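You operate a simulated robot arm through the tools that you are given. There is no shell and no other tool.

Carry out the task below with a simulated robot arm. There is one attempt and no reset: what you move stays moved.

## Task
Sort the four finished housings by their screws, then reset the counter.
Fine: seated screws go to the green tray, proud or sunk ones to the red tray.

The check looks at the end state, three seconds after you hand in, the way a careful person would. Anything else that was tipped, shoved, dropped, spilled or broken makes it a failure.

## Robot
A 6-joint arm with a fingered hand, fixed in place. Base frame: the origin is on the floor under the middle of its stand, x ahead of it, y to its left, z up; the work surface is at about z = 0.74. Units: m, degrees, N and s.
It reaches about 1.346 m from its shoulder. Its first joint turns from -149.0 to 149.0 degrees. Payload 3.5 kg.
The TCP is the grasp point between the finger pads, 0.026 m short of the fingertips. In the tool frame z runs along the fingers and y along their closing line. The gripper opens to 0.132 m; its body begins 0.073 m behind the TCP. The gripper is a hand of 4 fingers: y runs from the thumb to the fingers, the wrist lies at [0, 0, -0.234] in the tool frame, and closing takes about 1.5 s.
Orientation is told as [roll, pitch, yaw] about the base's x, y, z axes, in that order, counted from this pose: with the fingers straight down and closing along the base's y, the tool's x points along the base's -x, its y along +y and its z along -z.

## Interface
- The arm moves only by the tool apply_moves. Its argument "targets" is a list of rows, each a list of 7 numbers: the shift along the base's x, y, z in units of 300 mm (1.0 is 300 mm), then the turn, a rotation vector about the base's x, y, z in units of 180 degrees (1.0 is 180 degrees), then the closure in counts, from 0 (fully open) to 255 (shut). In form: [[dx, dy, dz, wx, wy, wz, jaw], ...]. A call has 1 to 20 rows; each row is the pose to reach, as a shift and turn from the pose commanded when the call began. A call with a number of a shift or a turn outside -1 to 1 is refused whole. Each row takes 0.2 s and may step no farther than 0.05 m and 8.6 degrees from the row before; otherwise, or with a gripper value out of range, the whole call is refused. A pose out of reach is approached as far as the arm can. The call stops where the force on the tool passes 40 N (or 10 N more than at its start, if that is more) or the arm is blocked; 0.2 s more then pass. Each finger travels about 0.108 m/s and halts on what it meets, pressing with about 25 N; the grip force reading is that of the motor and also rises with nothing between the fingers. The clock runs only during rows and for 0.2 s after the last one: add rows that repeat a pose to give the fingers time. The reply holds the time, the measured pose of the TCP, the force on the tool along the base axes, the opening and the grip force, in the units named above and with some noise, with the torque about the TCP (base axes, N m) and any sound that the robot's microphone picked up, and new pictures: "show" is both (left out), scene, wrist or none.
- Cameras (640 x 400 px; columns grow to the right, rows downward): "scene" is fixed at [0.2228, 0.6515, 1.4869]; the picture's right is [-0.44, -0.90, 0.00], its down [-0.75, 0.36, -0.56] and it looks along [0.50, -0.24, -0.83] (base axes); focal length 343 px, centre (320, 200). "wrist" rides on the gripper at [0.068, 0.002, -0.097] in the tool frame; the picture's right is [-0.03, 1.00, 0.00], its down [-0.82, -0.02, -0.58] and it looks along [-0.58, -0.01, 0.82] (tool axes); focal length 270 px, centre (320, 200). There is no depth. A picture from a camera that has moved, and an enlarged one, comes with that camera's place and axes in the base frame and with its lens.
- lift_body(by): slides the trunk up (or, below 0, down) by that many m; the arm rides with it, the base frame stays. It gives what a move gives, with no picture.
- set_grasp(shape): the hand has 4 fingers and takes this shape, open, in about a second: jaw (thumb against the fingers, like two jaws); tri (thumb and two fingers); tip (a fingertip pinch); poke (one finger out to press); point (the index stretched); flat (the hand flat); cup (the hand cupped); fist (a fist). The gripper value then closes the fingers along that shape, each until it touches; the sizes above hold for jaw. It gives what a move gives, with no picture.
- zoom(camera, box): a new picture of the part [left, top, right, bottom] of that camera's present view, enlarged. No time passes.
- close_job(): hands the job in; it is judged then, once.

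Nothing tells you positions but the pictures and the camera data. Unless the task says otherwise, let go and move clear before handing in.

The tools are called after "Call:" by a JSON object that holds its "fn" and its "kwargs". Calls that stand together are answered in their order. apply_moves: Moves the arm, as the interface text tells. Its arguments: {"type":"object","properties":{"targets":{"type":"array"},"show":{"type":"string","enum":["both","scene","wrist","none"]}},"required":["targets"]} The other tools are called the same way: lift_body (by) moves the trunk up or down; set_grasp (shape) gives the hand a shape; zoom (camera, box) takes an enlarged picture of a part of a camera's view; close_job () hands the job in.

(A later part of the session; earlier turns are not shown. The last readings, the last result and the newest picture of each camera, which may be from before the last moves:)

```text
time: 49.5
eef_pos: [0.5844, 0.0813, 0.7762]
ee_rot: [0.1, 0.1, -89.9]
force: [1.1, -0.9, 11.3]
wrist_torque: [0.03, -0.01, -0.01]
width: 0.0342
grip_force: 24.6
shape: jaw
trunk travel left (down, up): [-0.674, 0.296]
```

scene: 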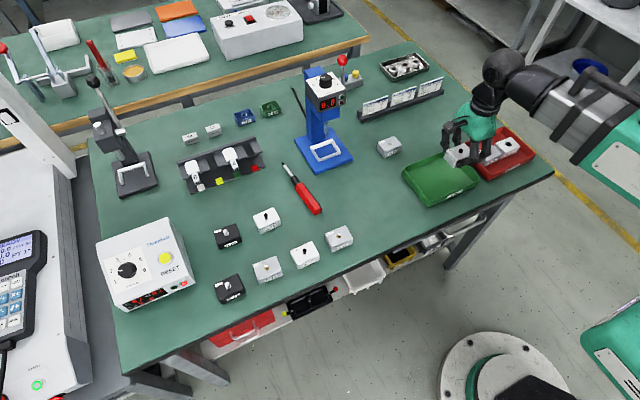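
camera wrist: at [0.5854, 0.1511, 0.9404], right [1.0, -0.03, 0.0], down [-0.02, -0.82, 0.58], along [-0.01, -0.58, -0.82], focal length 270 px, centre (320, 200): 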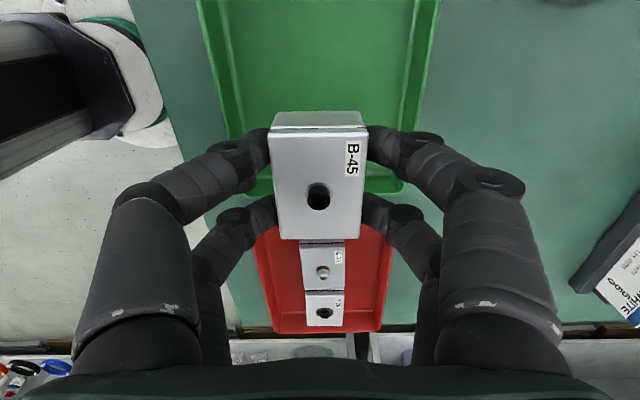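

B-45 touches the green tray floor. Releasing with a small opening, then rising straight up.

Call:
{"fn": "lift_body", "kwargs": {"by": 0.0007}}

Call:
{"fn": "apply_moves", "kwargs": {"targets": [[0, 0, 0, 0, 0, 0, 195], [0, 0, 0, 0, 0, 0, 185], [0, 0, 0, 0, 0, 0, 175], [0, 0, 0, 0, 0, 0, 165], [0, 0, 0, 0, 0, 0, 165], [0, 0, 0, 0, 0, 0, 165]], "show": "wrist"}}

Call:
{"fn": "lift_body", "kwargs": {"by": 0.065}}

Call:
{"fn": "zoom", "kwargs": {"camera": "scene", "box": [380, 90, 540, 210]}}

```text
time: 50.0
eef_pos: [0.5843, 0.0814, 0.7759]
ee_rot: [0.1, 0.2, -90.0]
force: [-0.4, -0.6, 3.9]
wrist_torque: [0.04, -0.03, 0.01]
width: 0.0341
grip_force: 24.9
shape: jaw
trunk travel left (down, up): [-0.675, 0.295]
```

```text
time: 51.4
eef_pos: [0.5851, 0.0815, 0.7773]
ee_rot: [0.0, 0.1, -89.9]
force: [0.3, -0.2, 0.0]
wrist_torque: [0.01, 0.03, -0.01]
width: 0.0461
grip_force: 0.0
shape: jaw
trunk travel left (down, up): [-0.675, 0.295]
camera wrist: at [0.5856, 0.1511, 0.8736], right [1.0, -0.03, 0.0], down [-0.02, -0.82, 0.58], along [-0.01, -0.58, -0.82], focal length 270 px, centre (320, 200)
```

wrist: 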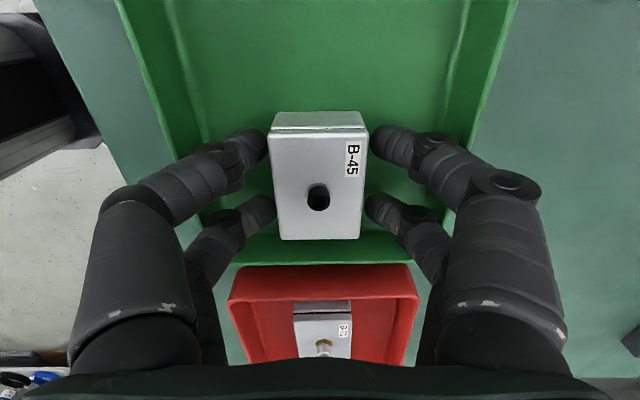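

```text
time: 52.4
eef_pos: [0.5843, 0.0824, 0.8406]
ee_rot: [0.0, 0.1, -90.1]
force: [0.3, 0.4, -0.3]
wrist_torque: [-0.01, 0.01, -0.02]
width: 0.0462
grip_force: 0.0
shape: jaw
trunk travel left (down, up): [-0.74, 0.23]
```

```text
3.33 times, centred on (460, 150) of scene
camera zoom: at [0.2228, 0.6515, 1.4869], right [-0.44, -0.9, 0.0], down [-0.75, 0.36, -0.56], along [0.5, -0.24, -0.83], focal length 1144 px, centre (-147, 367)
```

zoom: 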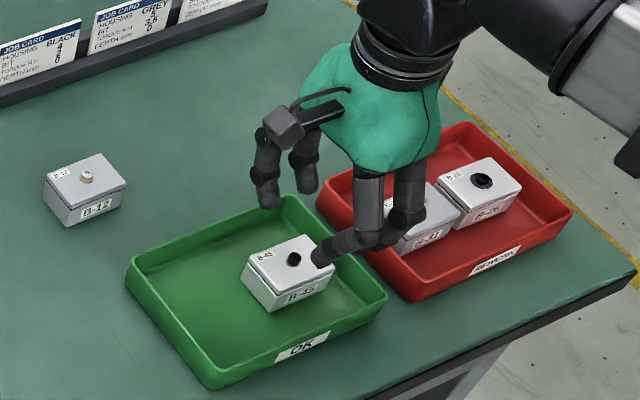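

Three housings are placed. B-12 is at about (0.738, 0.183); I'll approach it staying clear of the tester lever at y≈0.30.

Call:
{"fn": "apply_moves", "kwargs": {"targets": [[0.12, 0.02, 0, 0, 0, 0, 165], [0.24, 0.06, 0, 0, 0, 0, 150], [0.36, 0.12, 0, 0, 0, 0, 130], [0.45, 0.2, 0, 0, 0, 0, 115], [0.5, 0.28, 0, 0, 0, 0, 115], [0.512, 0.333, 0, 0, 0, 0, 115], [0.512, 0.333, 0, 0, 0, 0, 115]]}}

Call:
{"fn": "zoom", "kwargs": {"camera": "scene", "box": [290, 40, 450, 160]}}

```text
time: 54.0
eef_pos: [0.7383, 0.1822, 0.8417]
ee_rot: [0.0, 0.2, -90.0]
force: [0.3, 0.3, -0.5]
wrist_torque: [-0.02, 0.0, 0.02]
width: 0.0716
grip_force: 0.1
shape: jaw
trunk travel left (down, up): [-0.74, 0.23]
camera wrist: at [0.7402, 0.2513, 0.9386], right [1.0, -0.03, 0.0], down [-0.02, -0.82, 0.58], along [-0.01, -0.58, -0.82], focal length 270 px, centre (320, 200)
```

scene: 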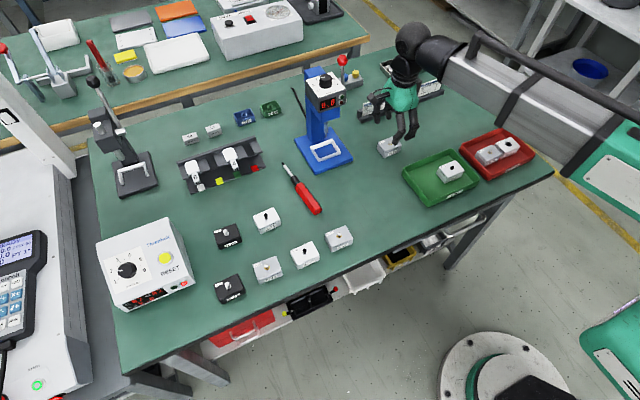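
wrist: 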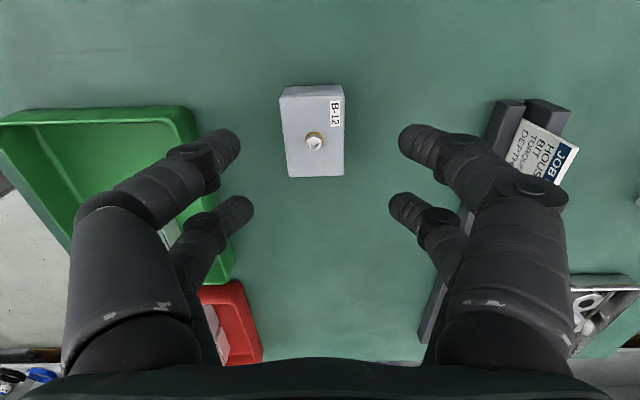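

```text
3.33 times, centred on (370, 100) of scene
camera zoom: at [0.2228, 0.6515, 1.4869], right [-0.44, -0.9, 0.0], down [-0.75, 0.36, -0.56], along [0.5, -0.24, -0.83], focal length 1144 px, centre (153, 533)
```

zoom: 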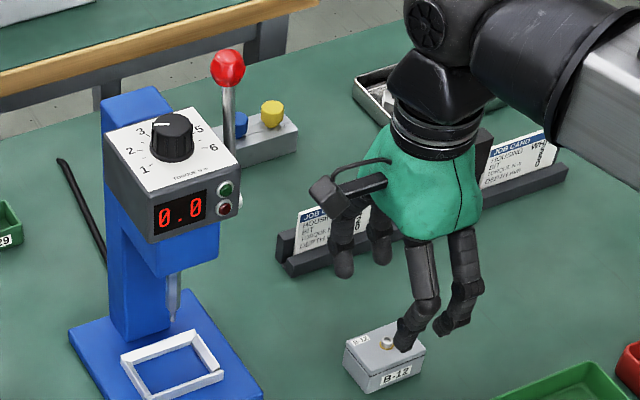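

B-12's centre reads (0.735, 0.180) and the camera and hand are clear of the tester. I'll nudge and lower to grasp height.

Call:
{"fn": "apply_moves", "kwargs": {"targets": [[-0.0107, -0.0143, 0, 0, 0, 0, 115], [-0.0107, -0.0143, 0, 0, 0, 0, 115]], "show": "none"}}

Call:
{"fn": "lift_body", "kwargs": {"by": -0.069}}

Call:
{"fn": "zoom", "kwargs": {"camera": "wrist", "box": [120, 60, 520, 310]}}

```text
time: 54.6
eef_pos: [0.7366, 0.1778, 0.8415]
ee_rot: [-0.1, 0.1, -90.0]
force: [0.6, 0.4, -0.1]
wrist_torque: [0.0, -0.01, 0.0]
width: 0.0721
grip_force: 0.1
shape: jaw
trunk travel left (down, up): [-0.74, 0.23]
```

```text
time: 55.7
eef_pos: [0.736, 0.1778, 0.7721]
ee_rot: [0.1, 0.1, -90.0]
force: [0.2, 0.3, 0.3]
wrist_torque: [0.0, 0.02, 0.0]
width: 0.0718
grip_force: 0.0
shape: jaw
trunk travel left (down, up): [-0.671, 0.299]
```

```text
1.60 times, centred on (320, 185) of wrist
camera zoom: at [0.7365, 0.2472, 0.8696], right [1.0, -0.03, 0.0], down [-0.02, -0.82, 0.58], along [-0.01, -0.58, -0.82], focal length 432 px, centre (320, 224)
```

zoom: 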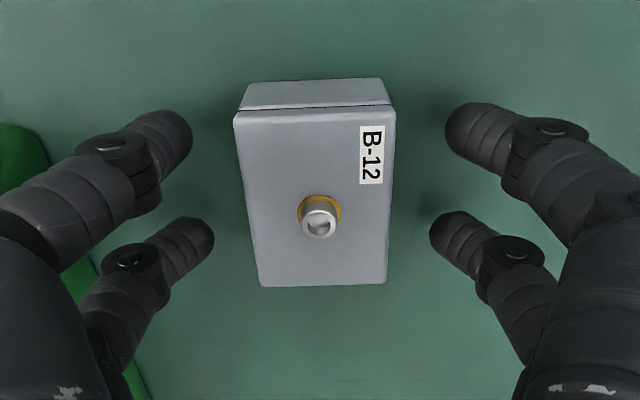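

B-12 is centred with only a slight rotation; the seated screw on its washer is plain again. Closing and lifting.

Call:
{"fn": "apply_moves", "kwargs": {"targets": [[0, 0, 0, 0, 0, 0, 150], [0, 0, 0, 0, 0, 0, 175], [0, 0, 0, 0, 0, 0, 195], [0, 0, 0, 0, 0, 0, 215], [0, 0, 0, 0, 0, 0, 225], [0, 0, 0, 0, 0, 0, 225], [0, 0, 0, 0, 0, 0, 225]], "show": "wrist"}}

Call:
{"fn": "lift_body", "kwargs": {"by": 0.07}}

Call:
{"fn": "apply_moves", "kwargs": {"targets": [[-0.1, -0.02, 0, 0, 0, 0, 225], [-0.2, -0.04, 0, 0, 0, 0, 225], [-0.3, -0.06, 0, 0, 0, 0, 225], [-0.4, -0.08, 0, 0, 0, 0, 225], [-0.505, -0.087, 0, 0, 0, 0, 225], [-0.505, -0.087, 0, 0, 0, 0, 225]]}}

Call:
{"fn": "zoom", "kwargs": {"camera": "scene", "box": [380, 90, 540, 210]}}

```text
time: 57.3
eef_pos: [0.7345, 0.1783, 0.7722]
ee_rot: [0.0, 0.1, -90.0]
force: [0.4, -1.3, -0.4]
wrist_torque: [-0.04, 0.03, 0.02]
width: 0.0334
grip_force: 25.1
shape: jaw
trunk travel left (down, up): [-0.671, 0.299]
camera wrist: at [0.7366, 0.2472, 0.8696], right [1.0, -0.03, 0.0], down [-0.02, -0.82, 0.58], along [-0.01, -0.58, -0.82], focal length 270 px, centre (320, 200)
```

wrist: 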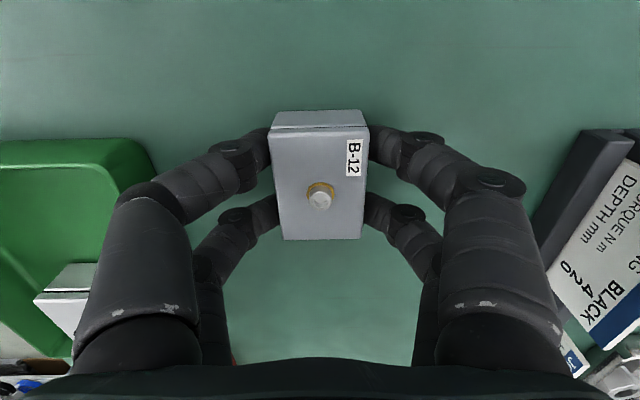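

```text
time: 58.4
eef_pos: [0.7358, 0.1772, 0.842]
ee_rot: [0.0, 0.1, -90.0]
force: [-0.3, -0.3, -0.6]
wrist_torque: [0.0, -0.01, 0.0]
width: 0.0332
grip_force: 24.8
shape: jaw
trunk travel left (down, up): [-0.741, 0.229]
```

```text
time: 59.8
eef_pos: [0.5834, 0.1509, 0.8416]
ee_rot: [0.0, 0.2, -89.9]
force: [0.0, -0.2, -0.6]
wrist_torque: [-0.01, -0.01, -0.02]
width: 0.0332
grip_force: 24.9
shape: jaw
trunk travel left (down, up): [-0.741, 0.229]
camera wrist: at [0.5849, 0.2193, 0.9397], right [1.0, -0.03, 0.0], down [-0.02, -0.82, 0.58], along [-0.01, -0.58, -0.82], focal length 270 px, centre (320, 200)
```

scene: 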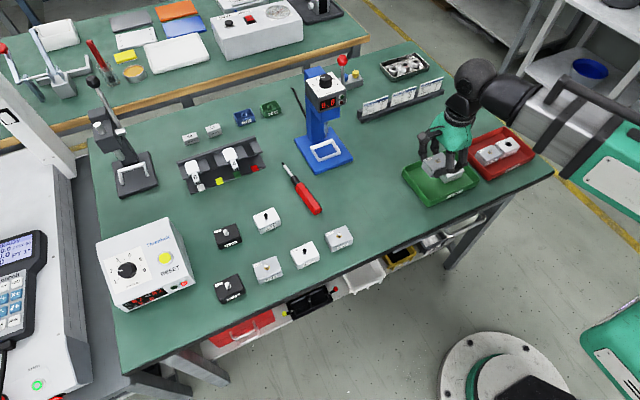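
wrist: 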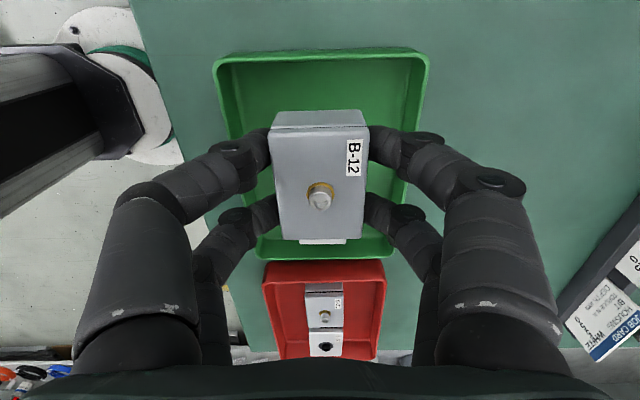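

```text
3.33 times, centred on (460, 150) of scene
camera zoom: at [0.2228, 0.6515, 1.4869], right [-0.44, -0.9, 0.0], down [-0.75, 0.36, -0.56], along [0.5, -0.24, -0.83], focal length 1144 px, centre (-147, 367)
```

zoom: 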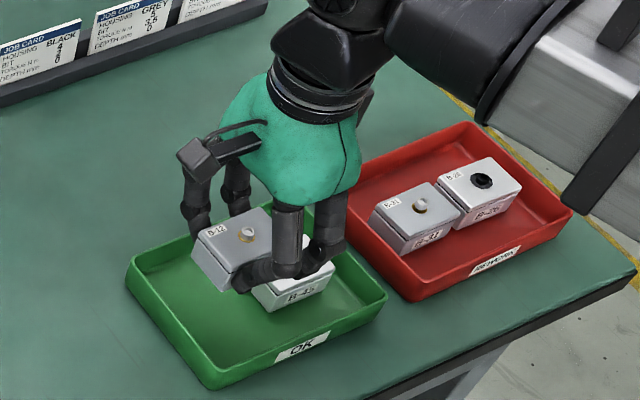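

B-12 is over the left half of the green tray with room on every side. Lowering to the floor as before.

Call:
{"fn": "lift_body", "kwargs": {"by": -0.045}}

Call:
{"fn": "zoom", "kwargs": {"camera": "wrist", "box": [0, 0, 640, 400]}}

Call:
{"fn": "zoom", "kwargs": {"camera": "scene", "box": [380, 90, 540, 210]}}

```text
time: 60.6
eef_pos: [0.5846, 0.1502, 0.7969]
ee_rot: [0.1, 0.2, -90.0]
force: [-0.4, -0.4, -0.5]
wrist_torque: [-0.01, 0.02, -0.01]
width: 0.0336
grip_force: 25.1
shape: jaw
trunk travel left (down, up): [-0.696, 0.274]
```

```text
1.00 times, centred on (320, 200) of wrist (not enlarged: the box is as wide or as high as the picture)
camera zoom: at [0.5852, 0.2194, 0.8945], right [1.0, -0.03, 0.0], down [-0.02, -0.82, 0.58], along [-0.01, -0.58, -0.82], focal length 270 px, centre (320, 200)
```

zoom: 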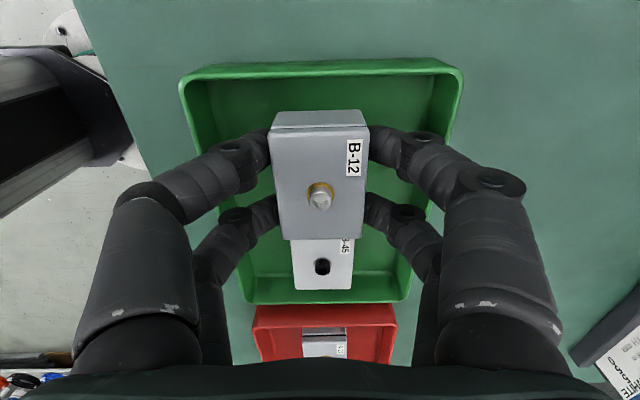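

```text
3.33 times, centred on (460, 150) of scene
camera zoom: at [0.2228, 0.6515, 1.4869], right [-0.44, -0.9, 0.0], down [-0.75, 0.36, -0.56], along [0.5, -0.24, -0.83], focal length 1144 px, centre (-147, 367)
```

zoom: 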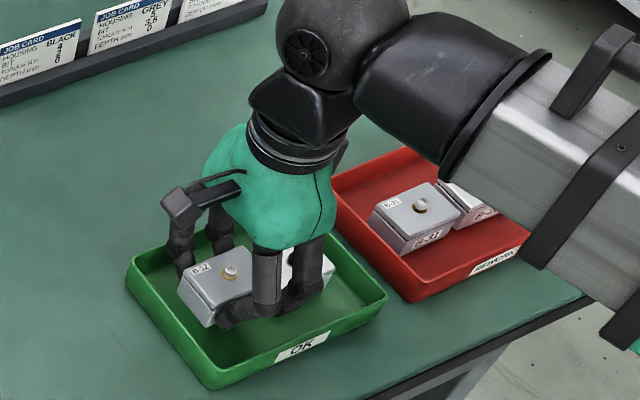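

There's about 8 mm between B-12 and B-45. Continuing down in small steps to contact.

Call:
{"fn": "lift_body", "kwargs": {"by": -0.02}}

Call:
{"fn": "lift_body", "kwargs": {"by": -0.0015}}

Call:
{"fn": "lift_body", "kwargs": {"by": -0.001}}

```text
time: 61.3
eef_pos: [0.5845, 0.1505, 0.7767]
ee_rot: [0.0, 0.1, -90.0]
force: [1.0, -1.3, -0.1]
wrist_torque: [0.02, 0.0, 0.02]
width: 0.0333
grip_force: 25.5
shape: jaw
trunk travel left (down, up): [-0.676, 0.294]
```

```text
time: 61.8
eef_pos: [0.5842, 0.1506, 0.7761]
ee_rot: [0.1, 0.2, -89.9]
force: [-0.1, 0.4, 0.1]
wrist_torque: [0.01, 0.02, 0.01]
width: 0.0334
grip_force: 24.9
shape: jaw
trunk travel left (down, up): [-0.674, 0.296]
```

```text
time: 62.3
eef_pos: [0.5838, 0.1503, 0.7735]
ee_rot: [0.0, 0.2, -90.0]
force: [0.4, 0.0, 9.8]
wrist_torque: [0.06, 0.01, 0.05]
width: 0.0336
grip_force: 24.6
shape: jaw
trunk travel left (down, up): [-0.673, 0.297]
```

Contact again. Releasing B-12, then rising straight up.

Call:
{"fn": "lift_body", "kwargs": {"by": 0.0007}}

Call:
{"fn": "apply_moves", "kwargs": {"targets": [[0, 0, 0, 0, 0, 0, 195], [0, 0, 0, 0, 0, 0, 185], [0, 0, 0, 0, 0, 0, 175], [0, 0, 0, 0, 0, 0, 165], [0, 0, 0, 0, 0, 0, 165], [0, 0, 0, 0, 0, 0, 165]], "show": "wrist"}}

Call:
{"fn": "lift_body", "kwargs": {"by": 0.15}}

Call:
{"fn": "zoom", "kwargs": {"camera": "scene", "box": [380, 90, 540, 210]}}

Call:
{"fn": "zoom", "kwargs": {"camera": "wrist", "box": [0, 0, 640, 400]}}

```text
time: 62.8
eef_pos: [0.5835, 0.15, 0.7764]
ee_rot: [0.0, 0.1, -90.0]
force: [-0.2, -0.1, 1.9]
wrist_torque: [0.05, -0.02, 0.02]
width: 0.0334
grip_force: 25.2
shape: jaw
trunk travel left (down, up): [-0.674, 0.296]
```

```text
time: 64.2
eef_pos: [0.5849, 0.1504, 0.7746]
ee_rot: [-0.1, 0.1, -90.1]
force: [0.8, -0.5, 1.2]
wrist_torque: [0.01, 0.02, 0.01]
width: 0.0461
grip_force: 0.1
shape: jaw
trunk travel left (down, up): [-0.674, 0.296]
camera wrist: at [0.5852, 0.2194, 0.8728], right [1.0, -0.03, 0.0], down [-0.02, -0.82, 0.58], along [-0.01, -0.58, -0.82], focal length 270 px, centre (320, 200)
```

wrist: 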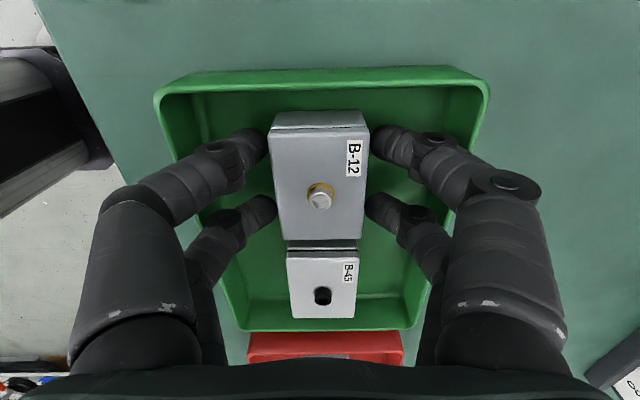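

```text
time: 66.0
eef_pos: [0.5847, 0.1501, 0.9253]
ee_rot: [0.0, 0.1, -89.9]
force: [0.1, -0.7, 0.5]
wrist_torque: [0.01, -0.01, 0.01]
width: 0.0461
grip_force: 0.0
shape: jaw
trunk travel left (down, up): [-0.824, 0.146]
```

```text
3.33 times, centred on (460, 150) of scene
camera zoom: at [0.2228, 0.6515, 1.4869], right [-0.44, -0.9, 0.0], down [-0.75, 0.36, -0.56], along [0.5, -0.24, -0.83], focal length 1144 px, centre (-147, 367)
```

zoom: 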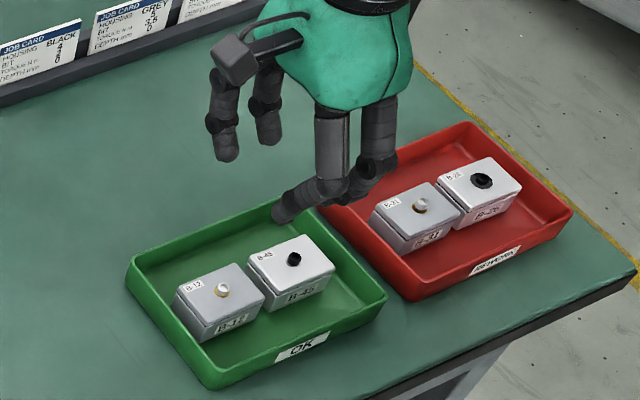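

```text
1.00 times, centred on (320, 200) of wrist (not enlarged: the box is as wide or as high as the picture)
camera zoom: at [0.5852, 0.2194, 1.0227], right [1.0, -0.03, 0.0], down [-0.02, -0.82, 0.58], along [-0.01, -0.58, -0.82], focal length 270 px, centre (320, 200)
```

zoom: 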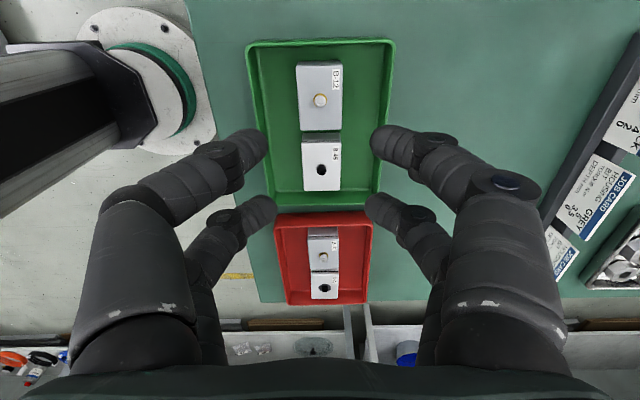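

All four housings are sorted: B-12 and B-45 in green (OK), B-31 and B-26 in red (Rework). Next is the counter at the left end; I'll raise the trunk for clearance, turn the hand back and travel toward +y.

Call:
{"fn": "lift_body", "kwargs": {"by": 0.1}}

Call:
{"fn": "apply_moves", "kwargs": {"targets": [[-0.01, 0.08, 0, 0, 0, 0.04, 165], [-0.02, 0.16, 0, 0, 0, 0.08, 165], [-0.03, 0.24, 0, 0, 0, 0.12, 165], [-0.04, 0.32, 0, 0, 0, 0.16, 165], [-0.05, 0.4, 0, 0, 0, 0.2, 165], [-0.05, 0.48, 0, 0, 0, 0.24, 165], [-0.05, 0.56, 0, 0, 0, 0.28, 165], [-0.05, 0.64, 0, 0, 0, 0.32, 165], [-0.05, 0.72, 0, 0, 0, 0.36, 165], [-0.05, 0.8, 0, 0, 0, 0.4, 165], [-0.05, 0.9, 0, 0, 0, 0.445, 165], [-0.05, 1.0, 0, 0, 0, 0.48, 165], [-0.05, 1.0, 0, 0, 0, 0.5, 165]]}}

```text
time: 67.3
eef_pos: [0.5833, 0.15, 1.0249]
ee_rot: [0.0, 0.1, -90.0]
force: [0.3, -0.7, -0.9]
wrist_torque: [0.03, -0.03, 0.0]
width: 0.0461
grip_force: 0.0
shape: jaw
trunk travel left (down, up): [-0.924, 0.046]
```

```text
time: 70.1
eef_pos: [0.5693, 0.4498, 1.0266]
ee_rot: [0.0, 0.1, 0.1]
force: [0.1, 0.7, 0.2]
wrist_torque: [0.0, 0.01, -0.01]
width: 0.0462
grip_force: 0.1
shape: jaw
trunk travel left (down, up): [-0.924, 0.046]
camera wrist: at [0.5001, 0.4528, 1.1227], right [0.02, 1.0, 0.0], down [0.82, -0.02, 0.58], along [0.58, -0.01, -0.82], focal length 270 px, centre (320, 200)
```

scene: 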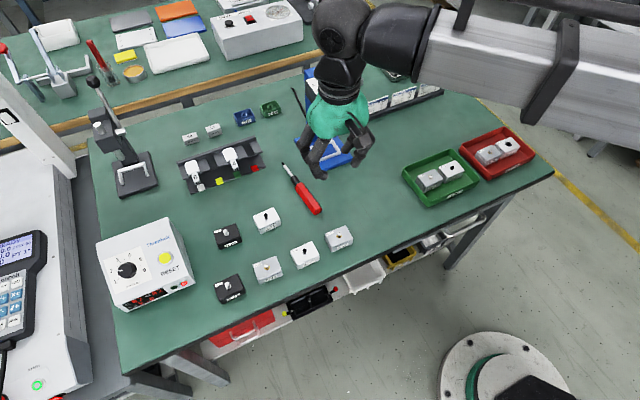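
wrist: 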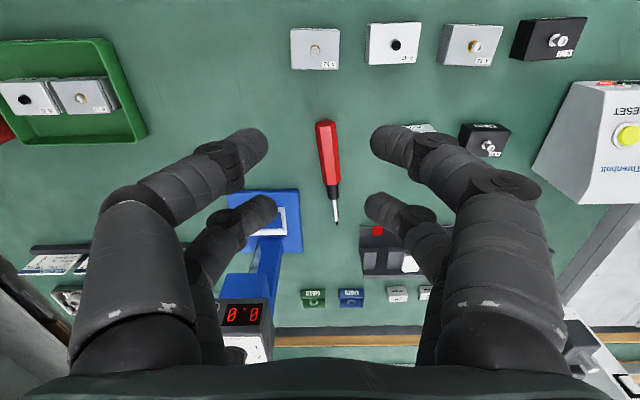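

The way is clear and the Threnholt box is coming into the wrist view at the right. I'll continue 0.28 m toward it.

Call:
{"fn": "apply_moves", "kwargs": {"targets": [[0, 0.12, 0, 0, 0, 0, 165], [0, 0.24, 0, 0, 0, 0, 165], [0, 0.36, 0, 0, 0, 0, 165], [0, 0.48, 0, 0, 0, 0, 165], [0, 0.6, 0, 0, 0, 0, 165], [0, 0.72, 0, 0, 0, 0, 165], [0, 0.84, 0, 0, 0, 0, 165], [0, 0.95, 0, 0, 0, 0, 165], [0, 0.95, 0, 0, 0, 0, 165]]}}

```text
time: 72.1
eef_pos: [0.5685, 0.7345, 1.0248]
ee_rot: [0.0, 0.2, 0.0]
force: [0.0, -0.2, -0.2]
wrist_torque: [0.0, 0.0, 0.0]
width: 0.0462
grip_force: 0.2
shape: jaw
trunk travel left (down, up): [-0.924, 0.046]
camera wrist: at [0.4995, 0.7387, 1.1227], right [0.03, 1.0, 0.0], down [0.82, -0.02, 0.58], along [0.58, -0.01, -0.82], focal length 270 px, centre (320, 200)
```

scene: 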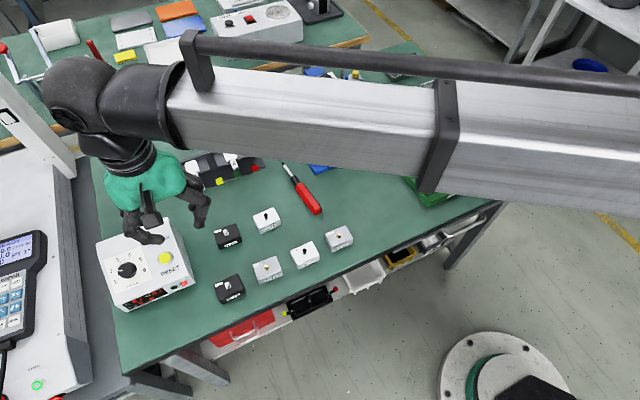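
wrist: 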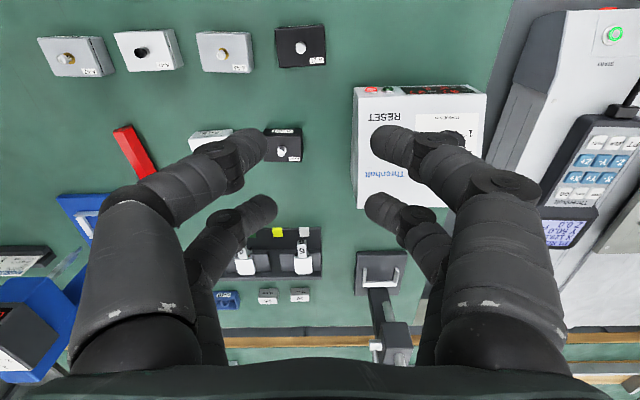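

The hand is near the counter, well above it. I'll take the poke shape here and look at where the finger points.

Call:
{"fn": "set_grasp", "kwargs": {"shape": "poke"}}

Call:
{"fn": "zoom", "kwargs": {"camera": "wrist", "box": [0, 0, 640, 400]}}

Call:
{"fn": "zoom", "kwargs": {"camera": "scene", "box": [60, 120, 240, 260]}}

```text
time: 73.0
eef_pos: [0.5669, 0.7352, 1.025]
ee_rot: [-0.1, 0.0, 0.0]
force: [0.0, 0.1, 0.1]
wrist_torque: [-0.01, 0.02, 0.02]
width: 0.0003
grip_force: 0.1
shape: poke
trunk travel left (down, up): [-0.924, 0.046]
```

```text
1.00 times, centred on (320, 200) of wrist (not enlarged: the box is as wide or as high as the picture)
camera zoom: at [0.4998, 0.7382, 1.1228], right [0.03, 1.0, 0.0], down [0.82, -0.02, 0.58], along [0.58, -0.01, -0.82], focal length 270 px, centre (320, 200)
```

zoom: 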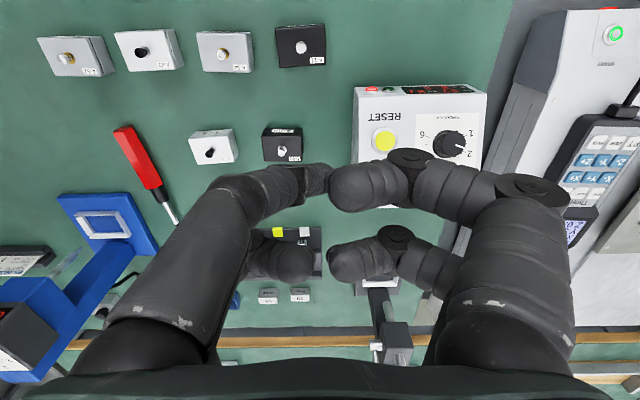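

```text
2.86 times, centred on (150, 190) of scene
camera zoom: at [0.2228, 0.6515, 1.4869], right [-0.44, -0.9, 0.0], down [-0.75, 0.36, -0.56], along [0.5, -0.24, -0.83], focal length 981 px, centre (806, 229)
```

zoom: 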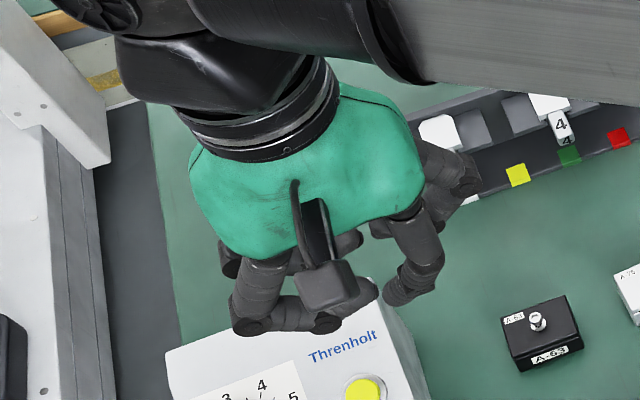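

The poke shape shows three fingers folded and one reaching down. I'll set the gripper value to 0 to see the fully open version of this shape.

Call:
{"fn": "apply_moves", "kwargs": {"targets": [[0, 0, 0, 0, 0, 0, 80], [0, 0, 0, 0, 0, 0, 0], [0, 0, 0, 0, 0, 0, 0], [0, 0, 0, 0, 0, 0, 0], [0, 0, 0, 0, 0, 0, 0], [0, 0, 0, 0, 0, 0, 0]]}}

Call:
{"fn": "zoom", "kwargs": {"camera": "scene", "box": [60, 120, 240, 260]}}

```text
time: 74.4
eef_pos: [0.5676, 0.7364, 1.026]
ee_rot: [-0.1, 0.1, 0.0]
force: [0.1, 1.1, -0.9]
wrist_torque: [-0.03, 0.0, 0.0]
width: 0.1259
grip_force: 0.1
shape: jaw
trunk travel left (down, up): [-0.924, 0.046]
camera wrist: at [0.4998, 0.7382, 1.1228], right [0.03, 1.0, 0.0], down [0.82, -0.02, 0.58], along [0.58, -0.01, -0.82], focal length 270 px, centre (320, 200)
```

scene: 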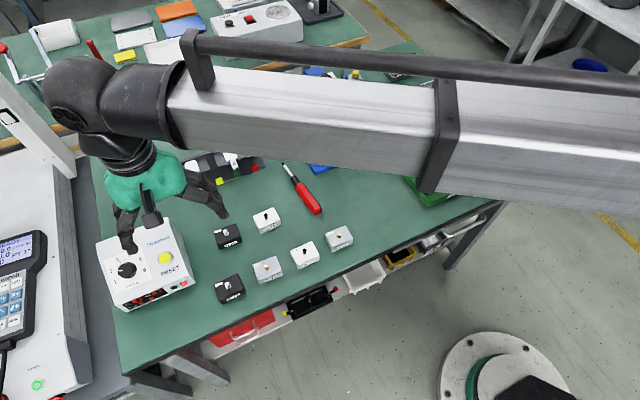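
wrist: 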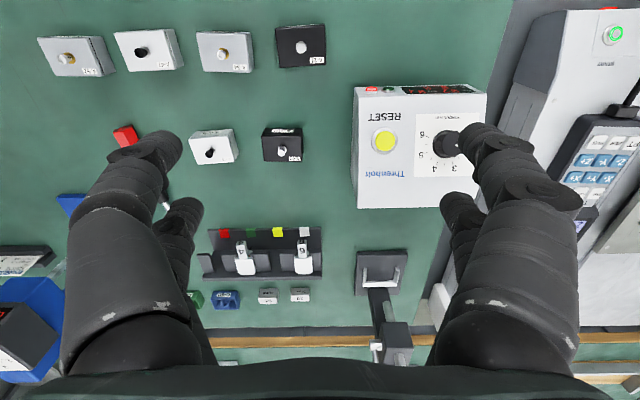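

```text
2.86 times, centred on (150, 190) of scene
camera zoom: at [0.2228, 0.6515, 1.4869], right [-0.44, -0.9, 0.0], down [-0.75, 0.36, -0.56], along [0.5, -0.24, -0.83], focal length 981 px, centre (806, 229)
```

zoom: 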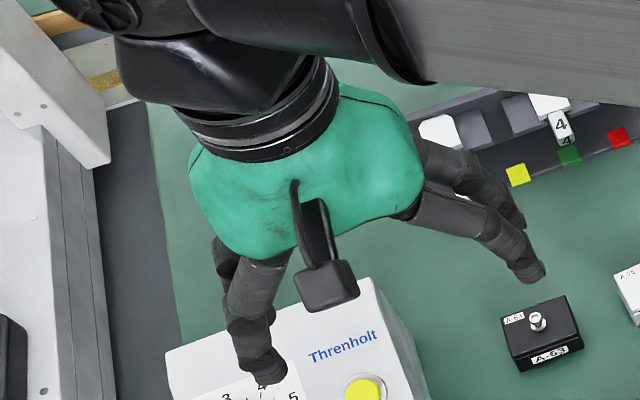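

Sending a gripper value put the hand back into the jaw shape, and that gives a clear view of the counter. I'll zoom in to measure it.

Call:
{"fn": "zoom", "kwargs": {"camera": "wrist", "box": [340, 75, 500, 215]}}

Call:
{"fn": "zoom", "kwargs": {"camera": "wrist", "box": [360, 115, 412, 165]}}

Call:
{"fn": "zoom", "kwargs": {"camera": "scene", "box": [85, 205, 205, 320]}}

Call:
{"fn": "zoom", "kwargs": {"camera": "scene", "box": [150, 245, 182, 269]}}

```text
2.86 times, centred on (420, 145) of wrist
camera zoom: at [0.4998, 0.7382, 1.1228], right [0.03, 1.0, 0.0], down [0.82, -0.02, 0.58], along [0.58, -0.01, -0.82], focal length 772 px, centre (34, 357)
```

zoom: 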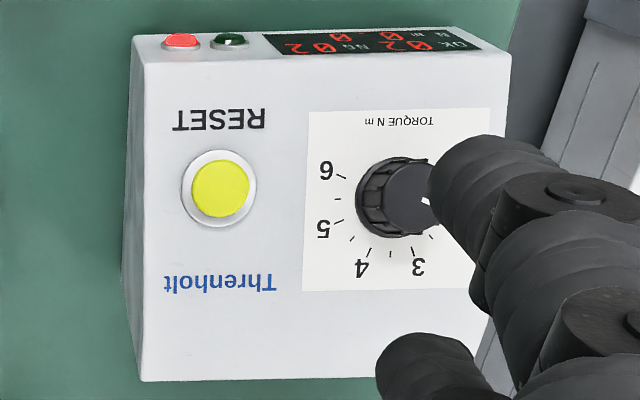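

```text
8.00 times, centred on (386, 140) of wrist
camera zoom: at [0.4998, 0.7382, 1.1228], right [0.03, 1.0, 0.0], down [0.82, -0.02, 0.58], along [0.58, -0.01, -0.82], focal length 2162 px, centre (-208, 680)
```

zoom: 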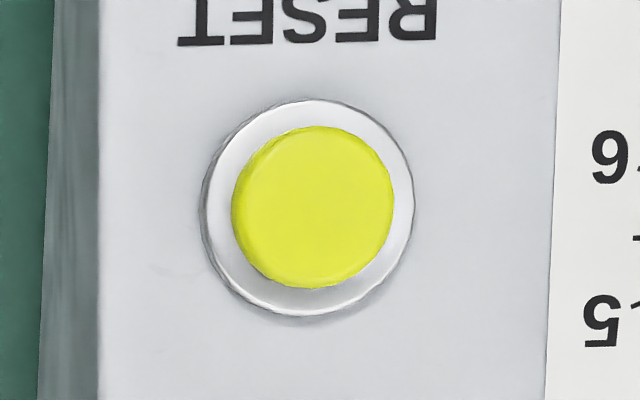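

```text
3.48 times, centred on (145, 262) of scene
camera zoom: at [0.2228, 0.6515, 1.4869], right [-0.44, -0.9, 0.0], down [-0.75, 0.36, -0.56], along [0.5, -0.24, -0.83], focal length 1194 px, centre (929, -17)
```

zoom: 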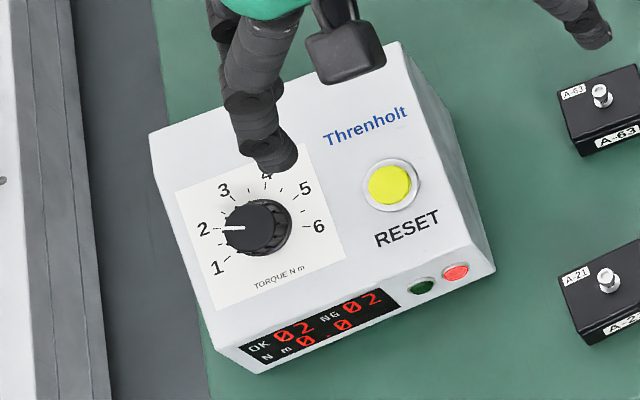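

```text
16.00 times, centred on (166, 257) of scene
camera zoom: at [0.2228, 0.6515, 1.4869], right [-0.44, -0.9, 0.0], down [-0.75, 0.36, -0.56], along [0.5, -0.24, -0.83], focal length 5493 px, centre (2784, -712)
```

zoom: 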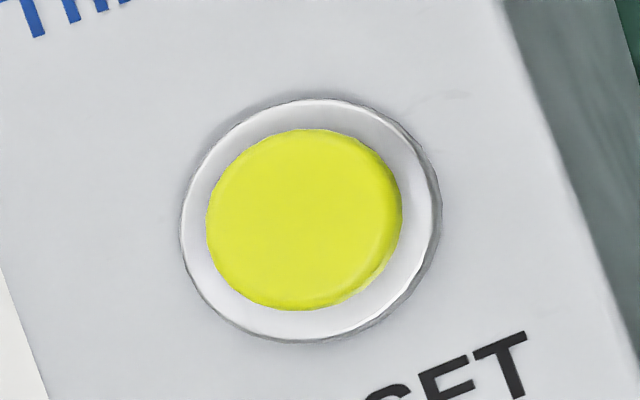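

The RESET button is at about (0.634, 0.816) on a panel sloping up toward +x by about 22°, with the button top near z≈0.815. I'll test how the poke shape behaves with a constant gripper value while still high up.

Call:
{"fn": "set_grasp", "kwargs": {"shape": "poke"}}

Call:
{"fn": "apply_moves", "kwargs": {"targets": [[0, 0, 0, 0, 0, 0, 0], [0, 0, 0, 0, 0, 0, 0]]}}

Call:
{"fn": "zoom", "kwargs": {"camera": "scene", "box": [60, 120, 240, 260]}}

```text
time: 75.3
eef_pos: [0.5678, 0.7355, 1.0248]
ee_rot: [0.0, 0.1, -0.1]
force: [0.7, -0.1, 0.7]
wrist_torque: [0.0, -0.02, -0.01]
width: 0.0
grip_force: 0.1
shape: poke
trunk travel left (down, up): [-0.924, 0.046]
```

```text
time: 75.9
eef_pos: [0.568, 0.7338, 1.0258]
ee_rot: [0.0, 0.1, 0.0]
force: [-0.1, -0.2, -0.6]
wrist_torque: [0.0, -0.01, -0.03]
width: 0.0002
grip_force: 0.0
shape: poke
trunk travel left (down, up): [-0.924, 0.046]
camera wrist: at [0.4998, 0.7382, 1.1228], right [0.03, 1.0, 0.0], down [0.82, -0.02, 0.58], along [0.58, -0.01, -0.82], focal length 270 px, centre (320, 200)
```

scene: 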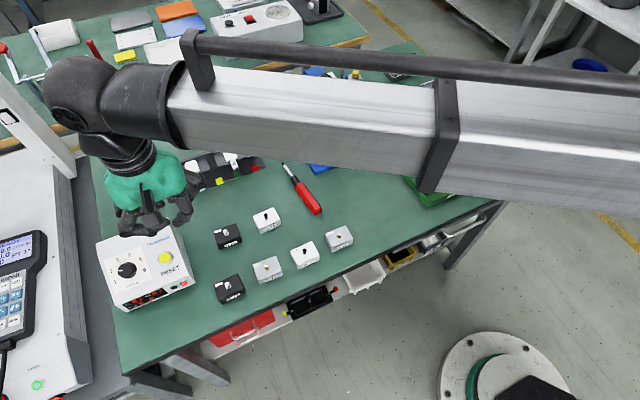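
wrist: 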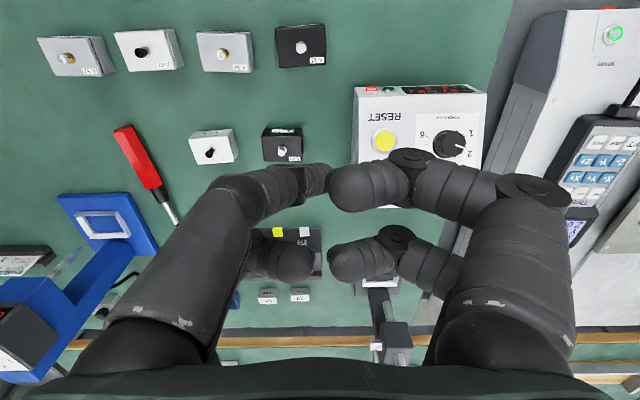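

```text
2.86 times, centred on (150, 190) of scene
camera zoom: at [0.2228, 0.6515, 1.4869], right [-0.44, -0.9, 0.0], down [-0.75, 0.36, -0.56], along [0.5, -0.24, -0.83], focal length 981 px, centre (806, 229)
```

zoom: 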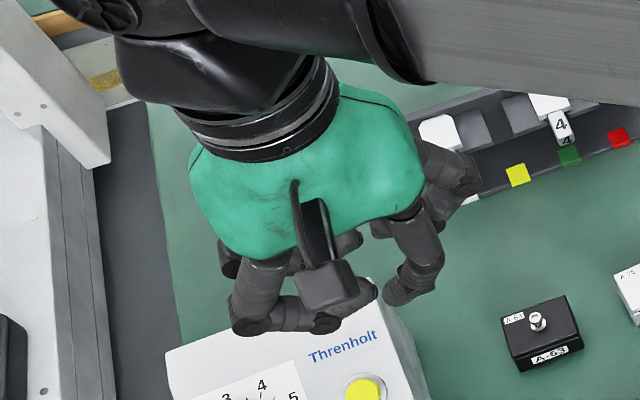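

With a constant value of 0 the poke shape holds. I'll zoom in on the hand to find the pressing fingertip.

Call:
{"fn": "zoom", "kwargs": {"camera": "scene", "box": [100, 170, 220, 250]}}

Call:
{"fn": "zoom", "kwargs": {"camera": "wrist", "box": [200, 130, 440, 300]}}

```text
5.00 times, centred on (160, 210) of scene
camera zoom: at [0.2228, 0.6515, 1.4869], right [-0.44, -0.9, 0.0], down [-0.75, 0.36, -0.56], along [0.5, -0.24, -0.83], focal length 1716 px, centre (1120, 150)
```

zoom: 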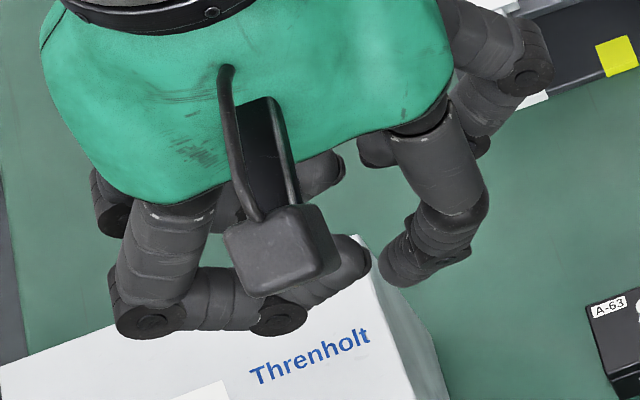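

```text
2.35 times, centred on (320, 215) of wrist
camera zoom: at [0.4998, 0.7382, 1.1228], right [0.03, 1.0, 0.0], down [0.82, -0.02, 0.58], along [0.58, -0.01, -0.82], focal length 636 px, centre (320, 165)
```

zoom: 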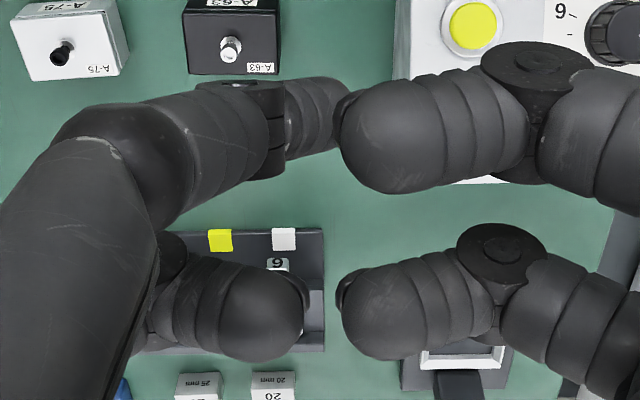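

One finger (thumb side, camera side) reaches down toward the centre in poke. I'll compare with the "point" shape to see which gives the clearer pressing tip.

Call:
{"fn": "set_grasp", "kwargs": {"shape": "point"}}

Call:
{"fn": "zoom", "kwargs": {"camera": "wrist", "box": [0, 0, 640, 400]}}

Call:
{"fn": "zoom", "kwargs": {"camera": "scene", "box": [80, 140, 240, 260]}}

```text
time: 76.8
eef_pos: [0.5682, 0.7349, 1.0261]
ee_rot: [0.0, 0.1, 0.1]
force: [-0.4, 0.4, 0.0]
wrist_torque: [0.02, 0.02, 0.01]
width: 0.0
grip_force: 0.0
shape: point
trunk travel left (down, up): [-0.924, 0.046]
```

```text
1.00 times, centred on (320, 200) of wrist (not enlarged: the box is as wide or as high as the picture)
camera zoom: at [0.4998, 0.7382, 1.1228], right [0.03, 1.0, 0.0], down [0.82, -0.02, 0.58], along [0.58, -0.01, -0.82], focal length 270 px, centre (320, 200)
```

zoom: 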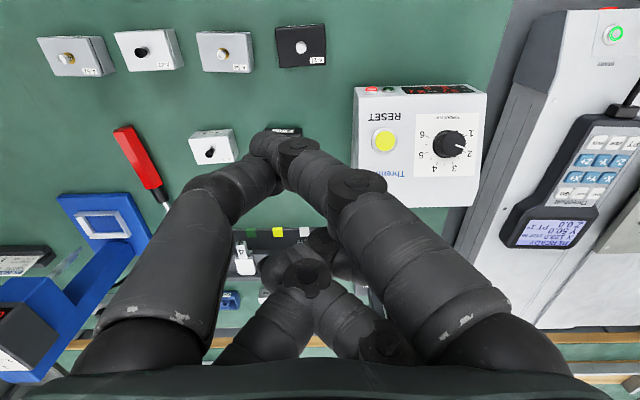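

```text
3.33 times, centred on (160, 200) of scene
camera zoom: at [0.2228, 0.6515, 1.4869], right [-0.44, -0.9, 0.0], down [-0.75, 0.36, -0.56], along [0.5, -0.24, -0.83], focal length 1144 px, centre (853, 200)
```

zoom: 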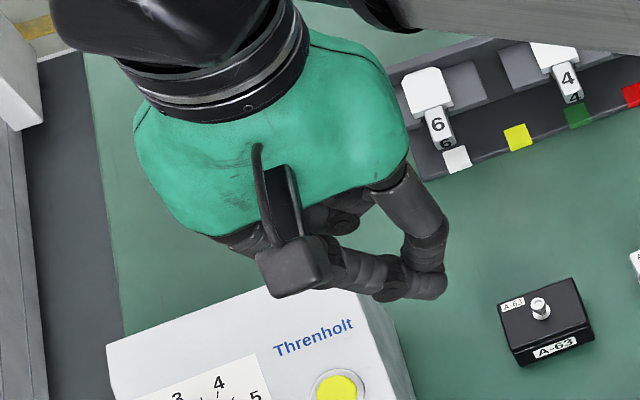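

"Point" makes two fingers cross, so poke is better. Its finger leans about 25° toward the fingers' side, so with the hand yawed -90° it would meet the sloped panel nearly square; I'll take poke again, yaw, and move high above the button.

Call:
{"fn": "set_grasp", "kwargs": {"shape": "poke"}}

Call:
{"fn": "apply_moves", "kwargs": {"targets": [[0.01, 0.02, 0, 0, 0, -0.045, 0], [0.02, 0.05, 0, 0, 0, -0.09, 0], [0.04, 0.08, 0, 0, 0, -0.135, 0], [0.06, 0.11, 0, 0, 0, -0.18, 0], [0.08, 0.14, 0, 0, 0, -0.225, 0], [0.1, 0.17, 0, 0, 0, -0.27, 0], [0.12, 0.2, 0, 0, 0, -0.315, 0], [0.14, 0.23, 0, 0, 0, -0.36, 0], [0.16, 0.26, 0, 0, 0, -0.405, 0], [0.18, 0.29, 0, 0, 0, -0.45, 0], [0.193, 0.313, 0, 0, 0, -0.48, 0], [0.193, 0.313, 0, 0, 0, -0.5, 0], [0.193, 0.313, 0, 0, 0, -0.5, 0]]}}

Call:
{"fn": "zoom", "kwargs": {"camera": "scene", "box": [60, 140, 240, 275]}}

```text
time: 77.7
eef_pos: [0.5677, 0.7353, 1.0262]
ee_rot: [0.0, 0.1, 0.0]
force: [0.9, 0.6, -0.5]
wrist_torque: [-0.02, 0.02, 0.0]
width: 0.0001
grip_force: 0.0
shape: poke
trunk travel left (down, up): [-0.924, 0.046]
```

```text
time: 80.5
eef_pos: [0.6271, 0.8303, 1.0252]
ee_rot: [0.0, 0.1, -90.1]
force: [1.8, -0.8, 0.1]
wrist_torque: [0.0, -0.02, 0.0]
width: 0.0
grip_force: 0.2
shape: poke
trunk travel left (down, up): [-0.924, 0.046]
camera wrist: at [0.628, 0.8983, 1.1228], right [1.0, -0.03, 0.0], down [-0.02, -0.82, 0.58], along [-0.01, -0.58, -0.82], focal length 270 px, centre (320, 200)
```

scene: 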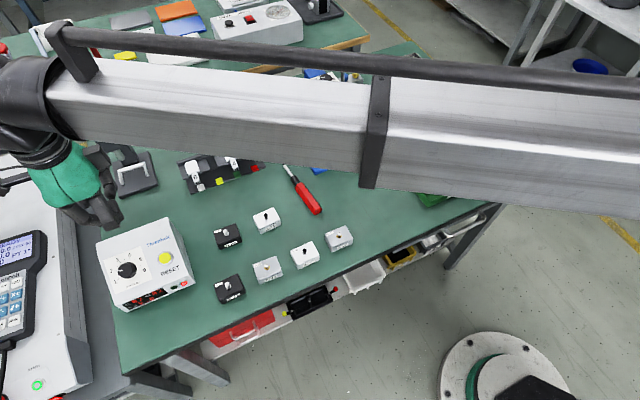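
wrist: 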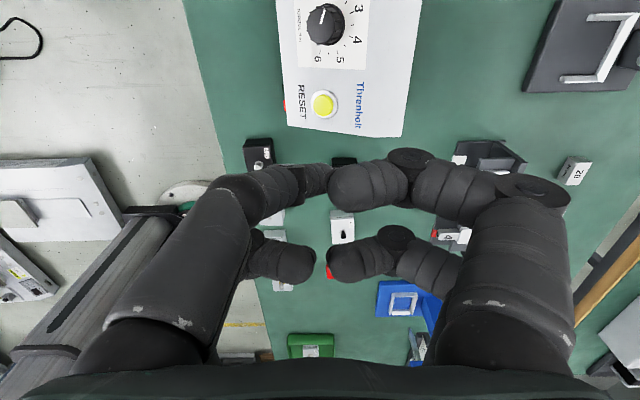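

```text
2.96 times, centred on (150, 208) of scene
camera zoom: at [0.2228, 0.6515, 1.4869], right [-0.44, -0.9, 0.0], down [-0.75, 0.36, -0.56], along [0.5, -0.24, -0.83], focal length 1017 px, centre (824, 178)
```

zoom: 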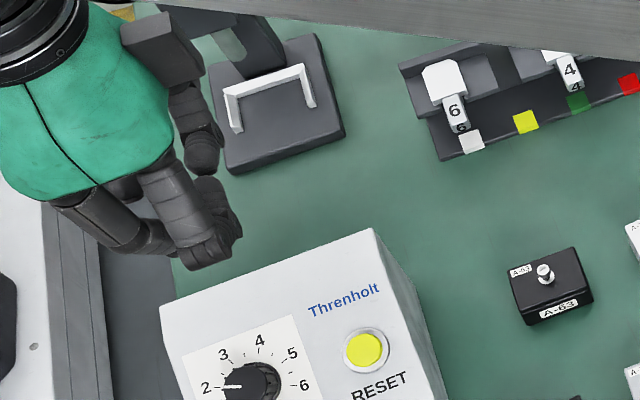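

The button and hand are now both in the wrist view. I'll zoom in on the hand from the scene camera to find the tip.

Call:
{"fn": "zoom", "kwargs": {"camera": "scene", "box": [60, 170, 150, 237]}}

Call:
{"fn": "zoom", "kwargs": {"camera": "wrist", "box": [220, 60, 440, 300]}}

```text
5.97 times, centred on (105, 204) of scene
camera zoom: at [0.2228, 0.6515, 1.4869], right [-0.44, -0.9, 0.0], down [-0.75, 0.36, -0.56], along [0.5, -0.24, -0.83], focal length 2050 px, centre (1604, 179)
```

zoom: 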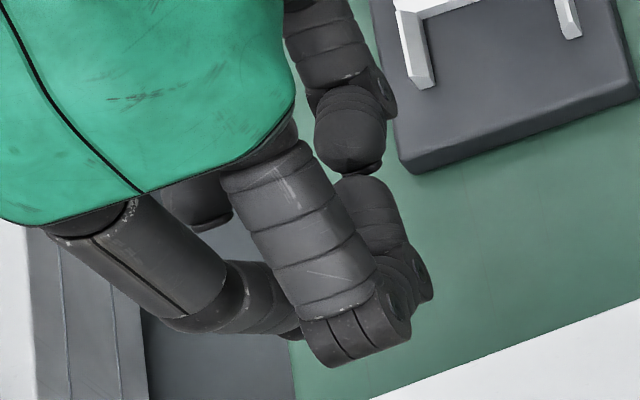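

```text
1.67 times, centred on (330, 180) of wrist
camera zoom: at [0.628, 0.8983, 1.1228], right [1.0, -0.03, 0.0], down [-0.02, -0.82, 0.58], along [-0.01, -0.58, -0.82], focal length 450 px, centre (303, 233)
```

zoom: 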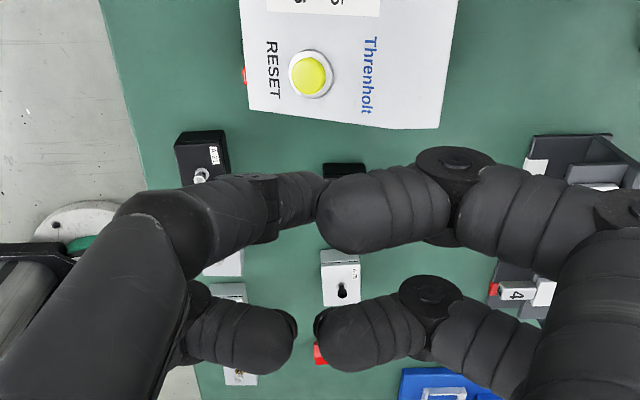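

Combining both views, the poke tip sits nearly on the tool axis, about 2 cm beyond the TCP. I'll shift 16 mm so it's above the button and lower to about 4 cm above the panel to verify alignment.

Call:
{"fn": "apply_moves", "kwargs": {"targets": [[0, -0.0533, 0, 0, 0, 0, 0], [0, -0.0533, 0, 0, 0, 0, 0]], "show": "none"}}

Call:
{"fn": "lift_body", "kwargs": {"by": -0.13}}

Call:
{"fn": "zoom", "kwargs": {"camera": "wrist", "box": [0, 0, 640, 400]}}

Call:
{"fn": "zoom", "kwargs": {"camera": "scene", "box": [80, 170, 230, 320]}}

Call:
{"fn": "zoom", "kwargs": {"camera": "scene", "box": [0, 0, 640, 400]}}

```text
time: 81.1
eef_pos: [0.6255, 0.8125, 1.025]
ee_rot: [0.0, 0.2, -90.0]
force: [0.5, 0.0, 0.2]
wrist_torque: [0.01, -0.02, 0.0]
width: 0.0
grip_force: 0.1
shape: poke
trunk travel left (down, up): [-0.924, 0.046]
```

```text
time: 82.7
eef_pos: [0.626, 0.8121, 0.8961]
ee_rot: [0.0, 0.1, -90.0]
force: [1.1, 0.7, -0.4]
wrist_torque: [-0.02, -0.03, 0.02]
width: 0.0
grip_force: 0.0
shape: poke
trunk travel left (down, up): [-0.794, 0.176]
```

```text
1.00 times, centred on (320, 200) of wrist (not enlarged: the box is as wide or as high as the picture)
camera zoom: at [0.6279, 0.8821, 0.9929], right [1.0, -0.03, 0.0], down [-0.02, -0.82, 0.58], along [-0.01, -0.58, -0.82], focal length 270 px, centre (320, 200)
```

zoom: 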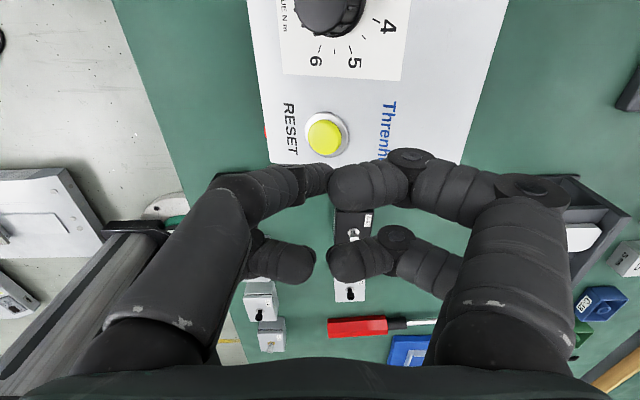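

```text
2.67 times, centred on (155, 245) of scene
camera zoom: at [0.2228, 0.6515, 1.4869], right [-0.44, -0.9, 0.0], down [-0.75, 0.36, -0.56], along [0.5, -0.24, -0.83], focal length 916 px, centre (760, 80)
```

zoom: 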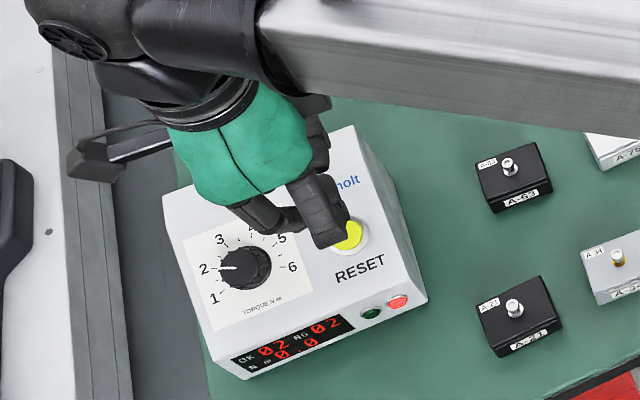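

```text
1.00 times, centred on (320, 200) of scene (not enlarged: the box is as wide or as high as the picture)
camera zoom: at [0.2228, 0.6515, 1.4869], right [-0.44, -0.9, 0.0], down [-0.75, 0.36, -0.56], along [0.5, -0.24, -0.83], focal length 343 px, centre (320, 200)
```

zoom: 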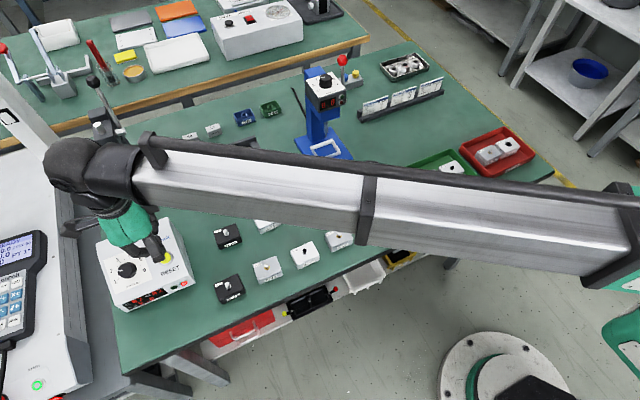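

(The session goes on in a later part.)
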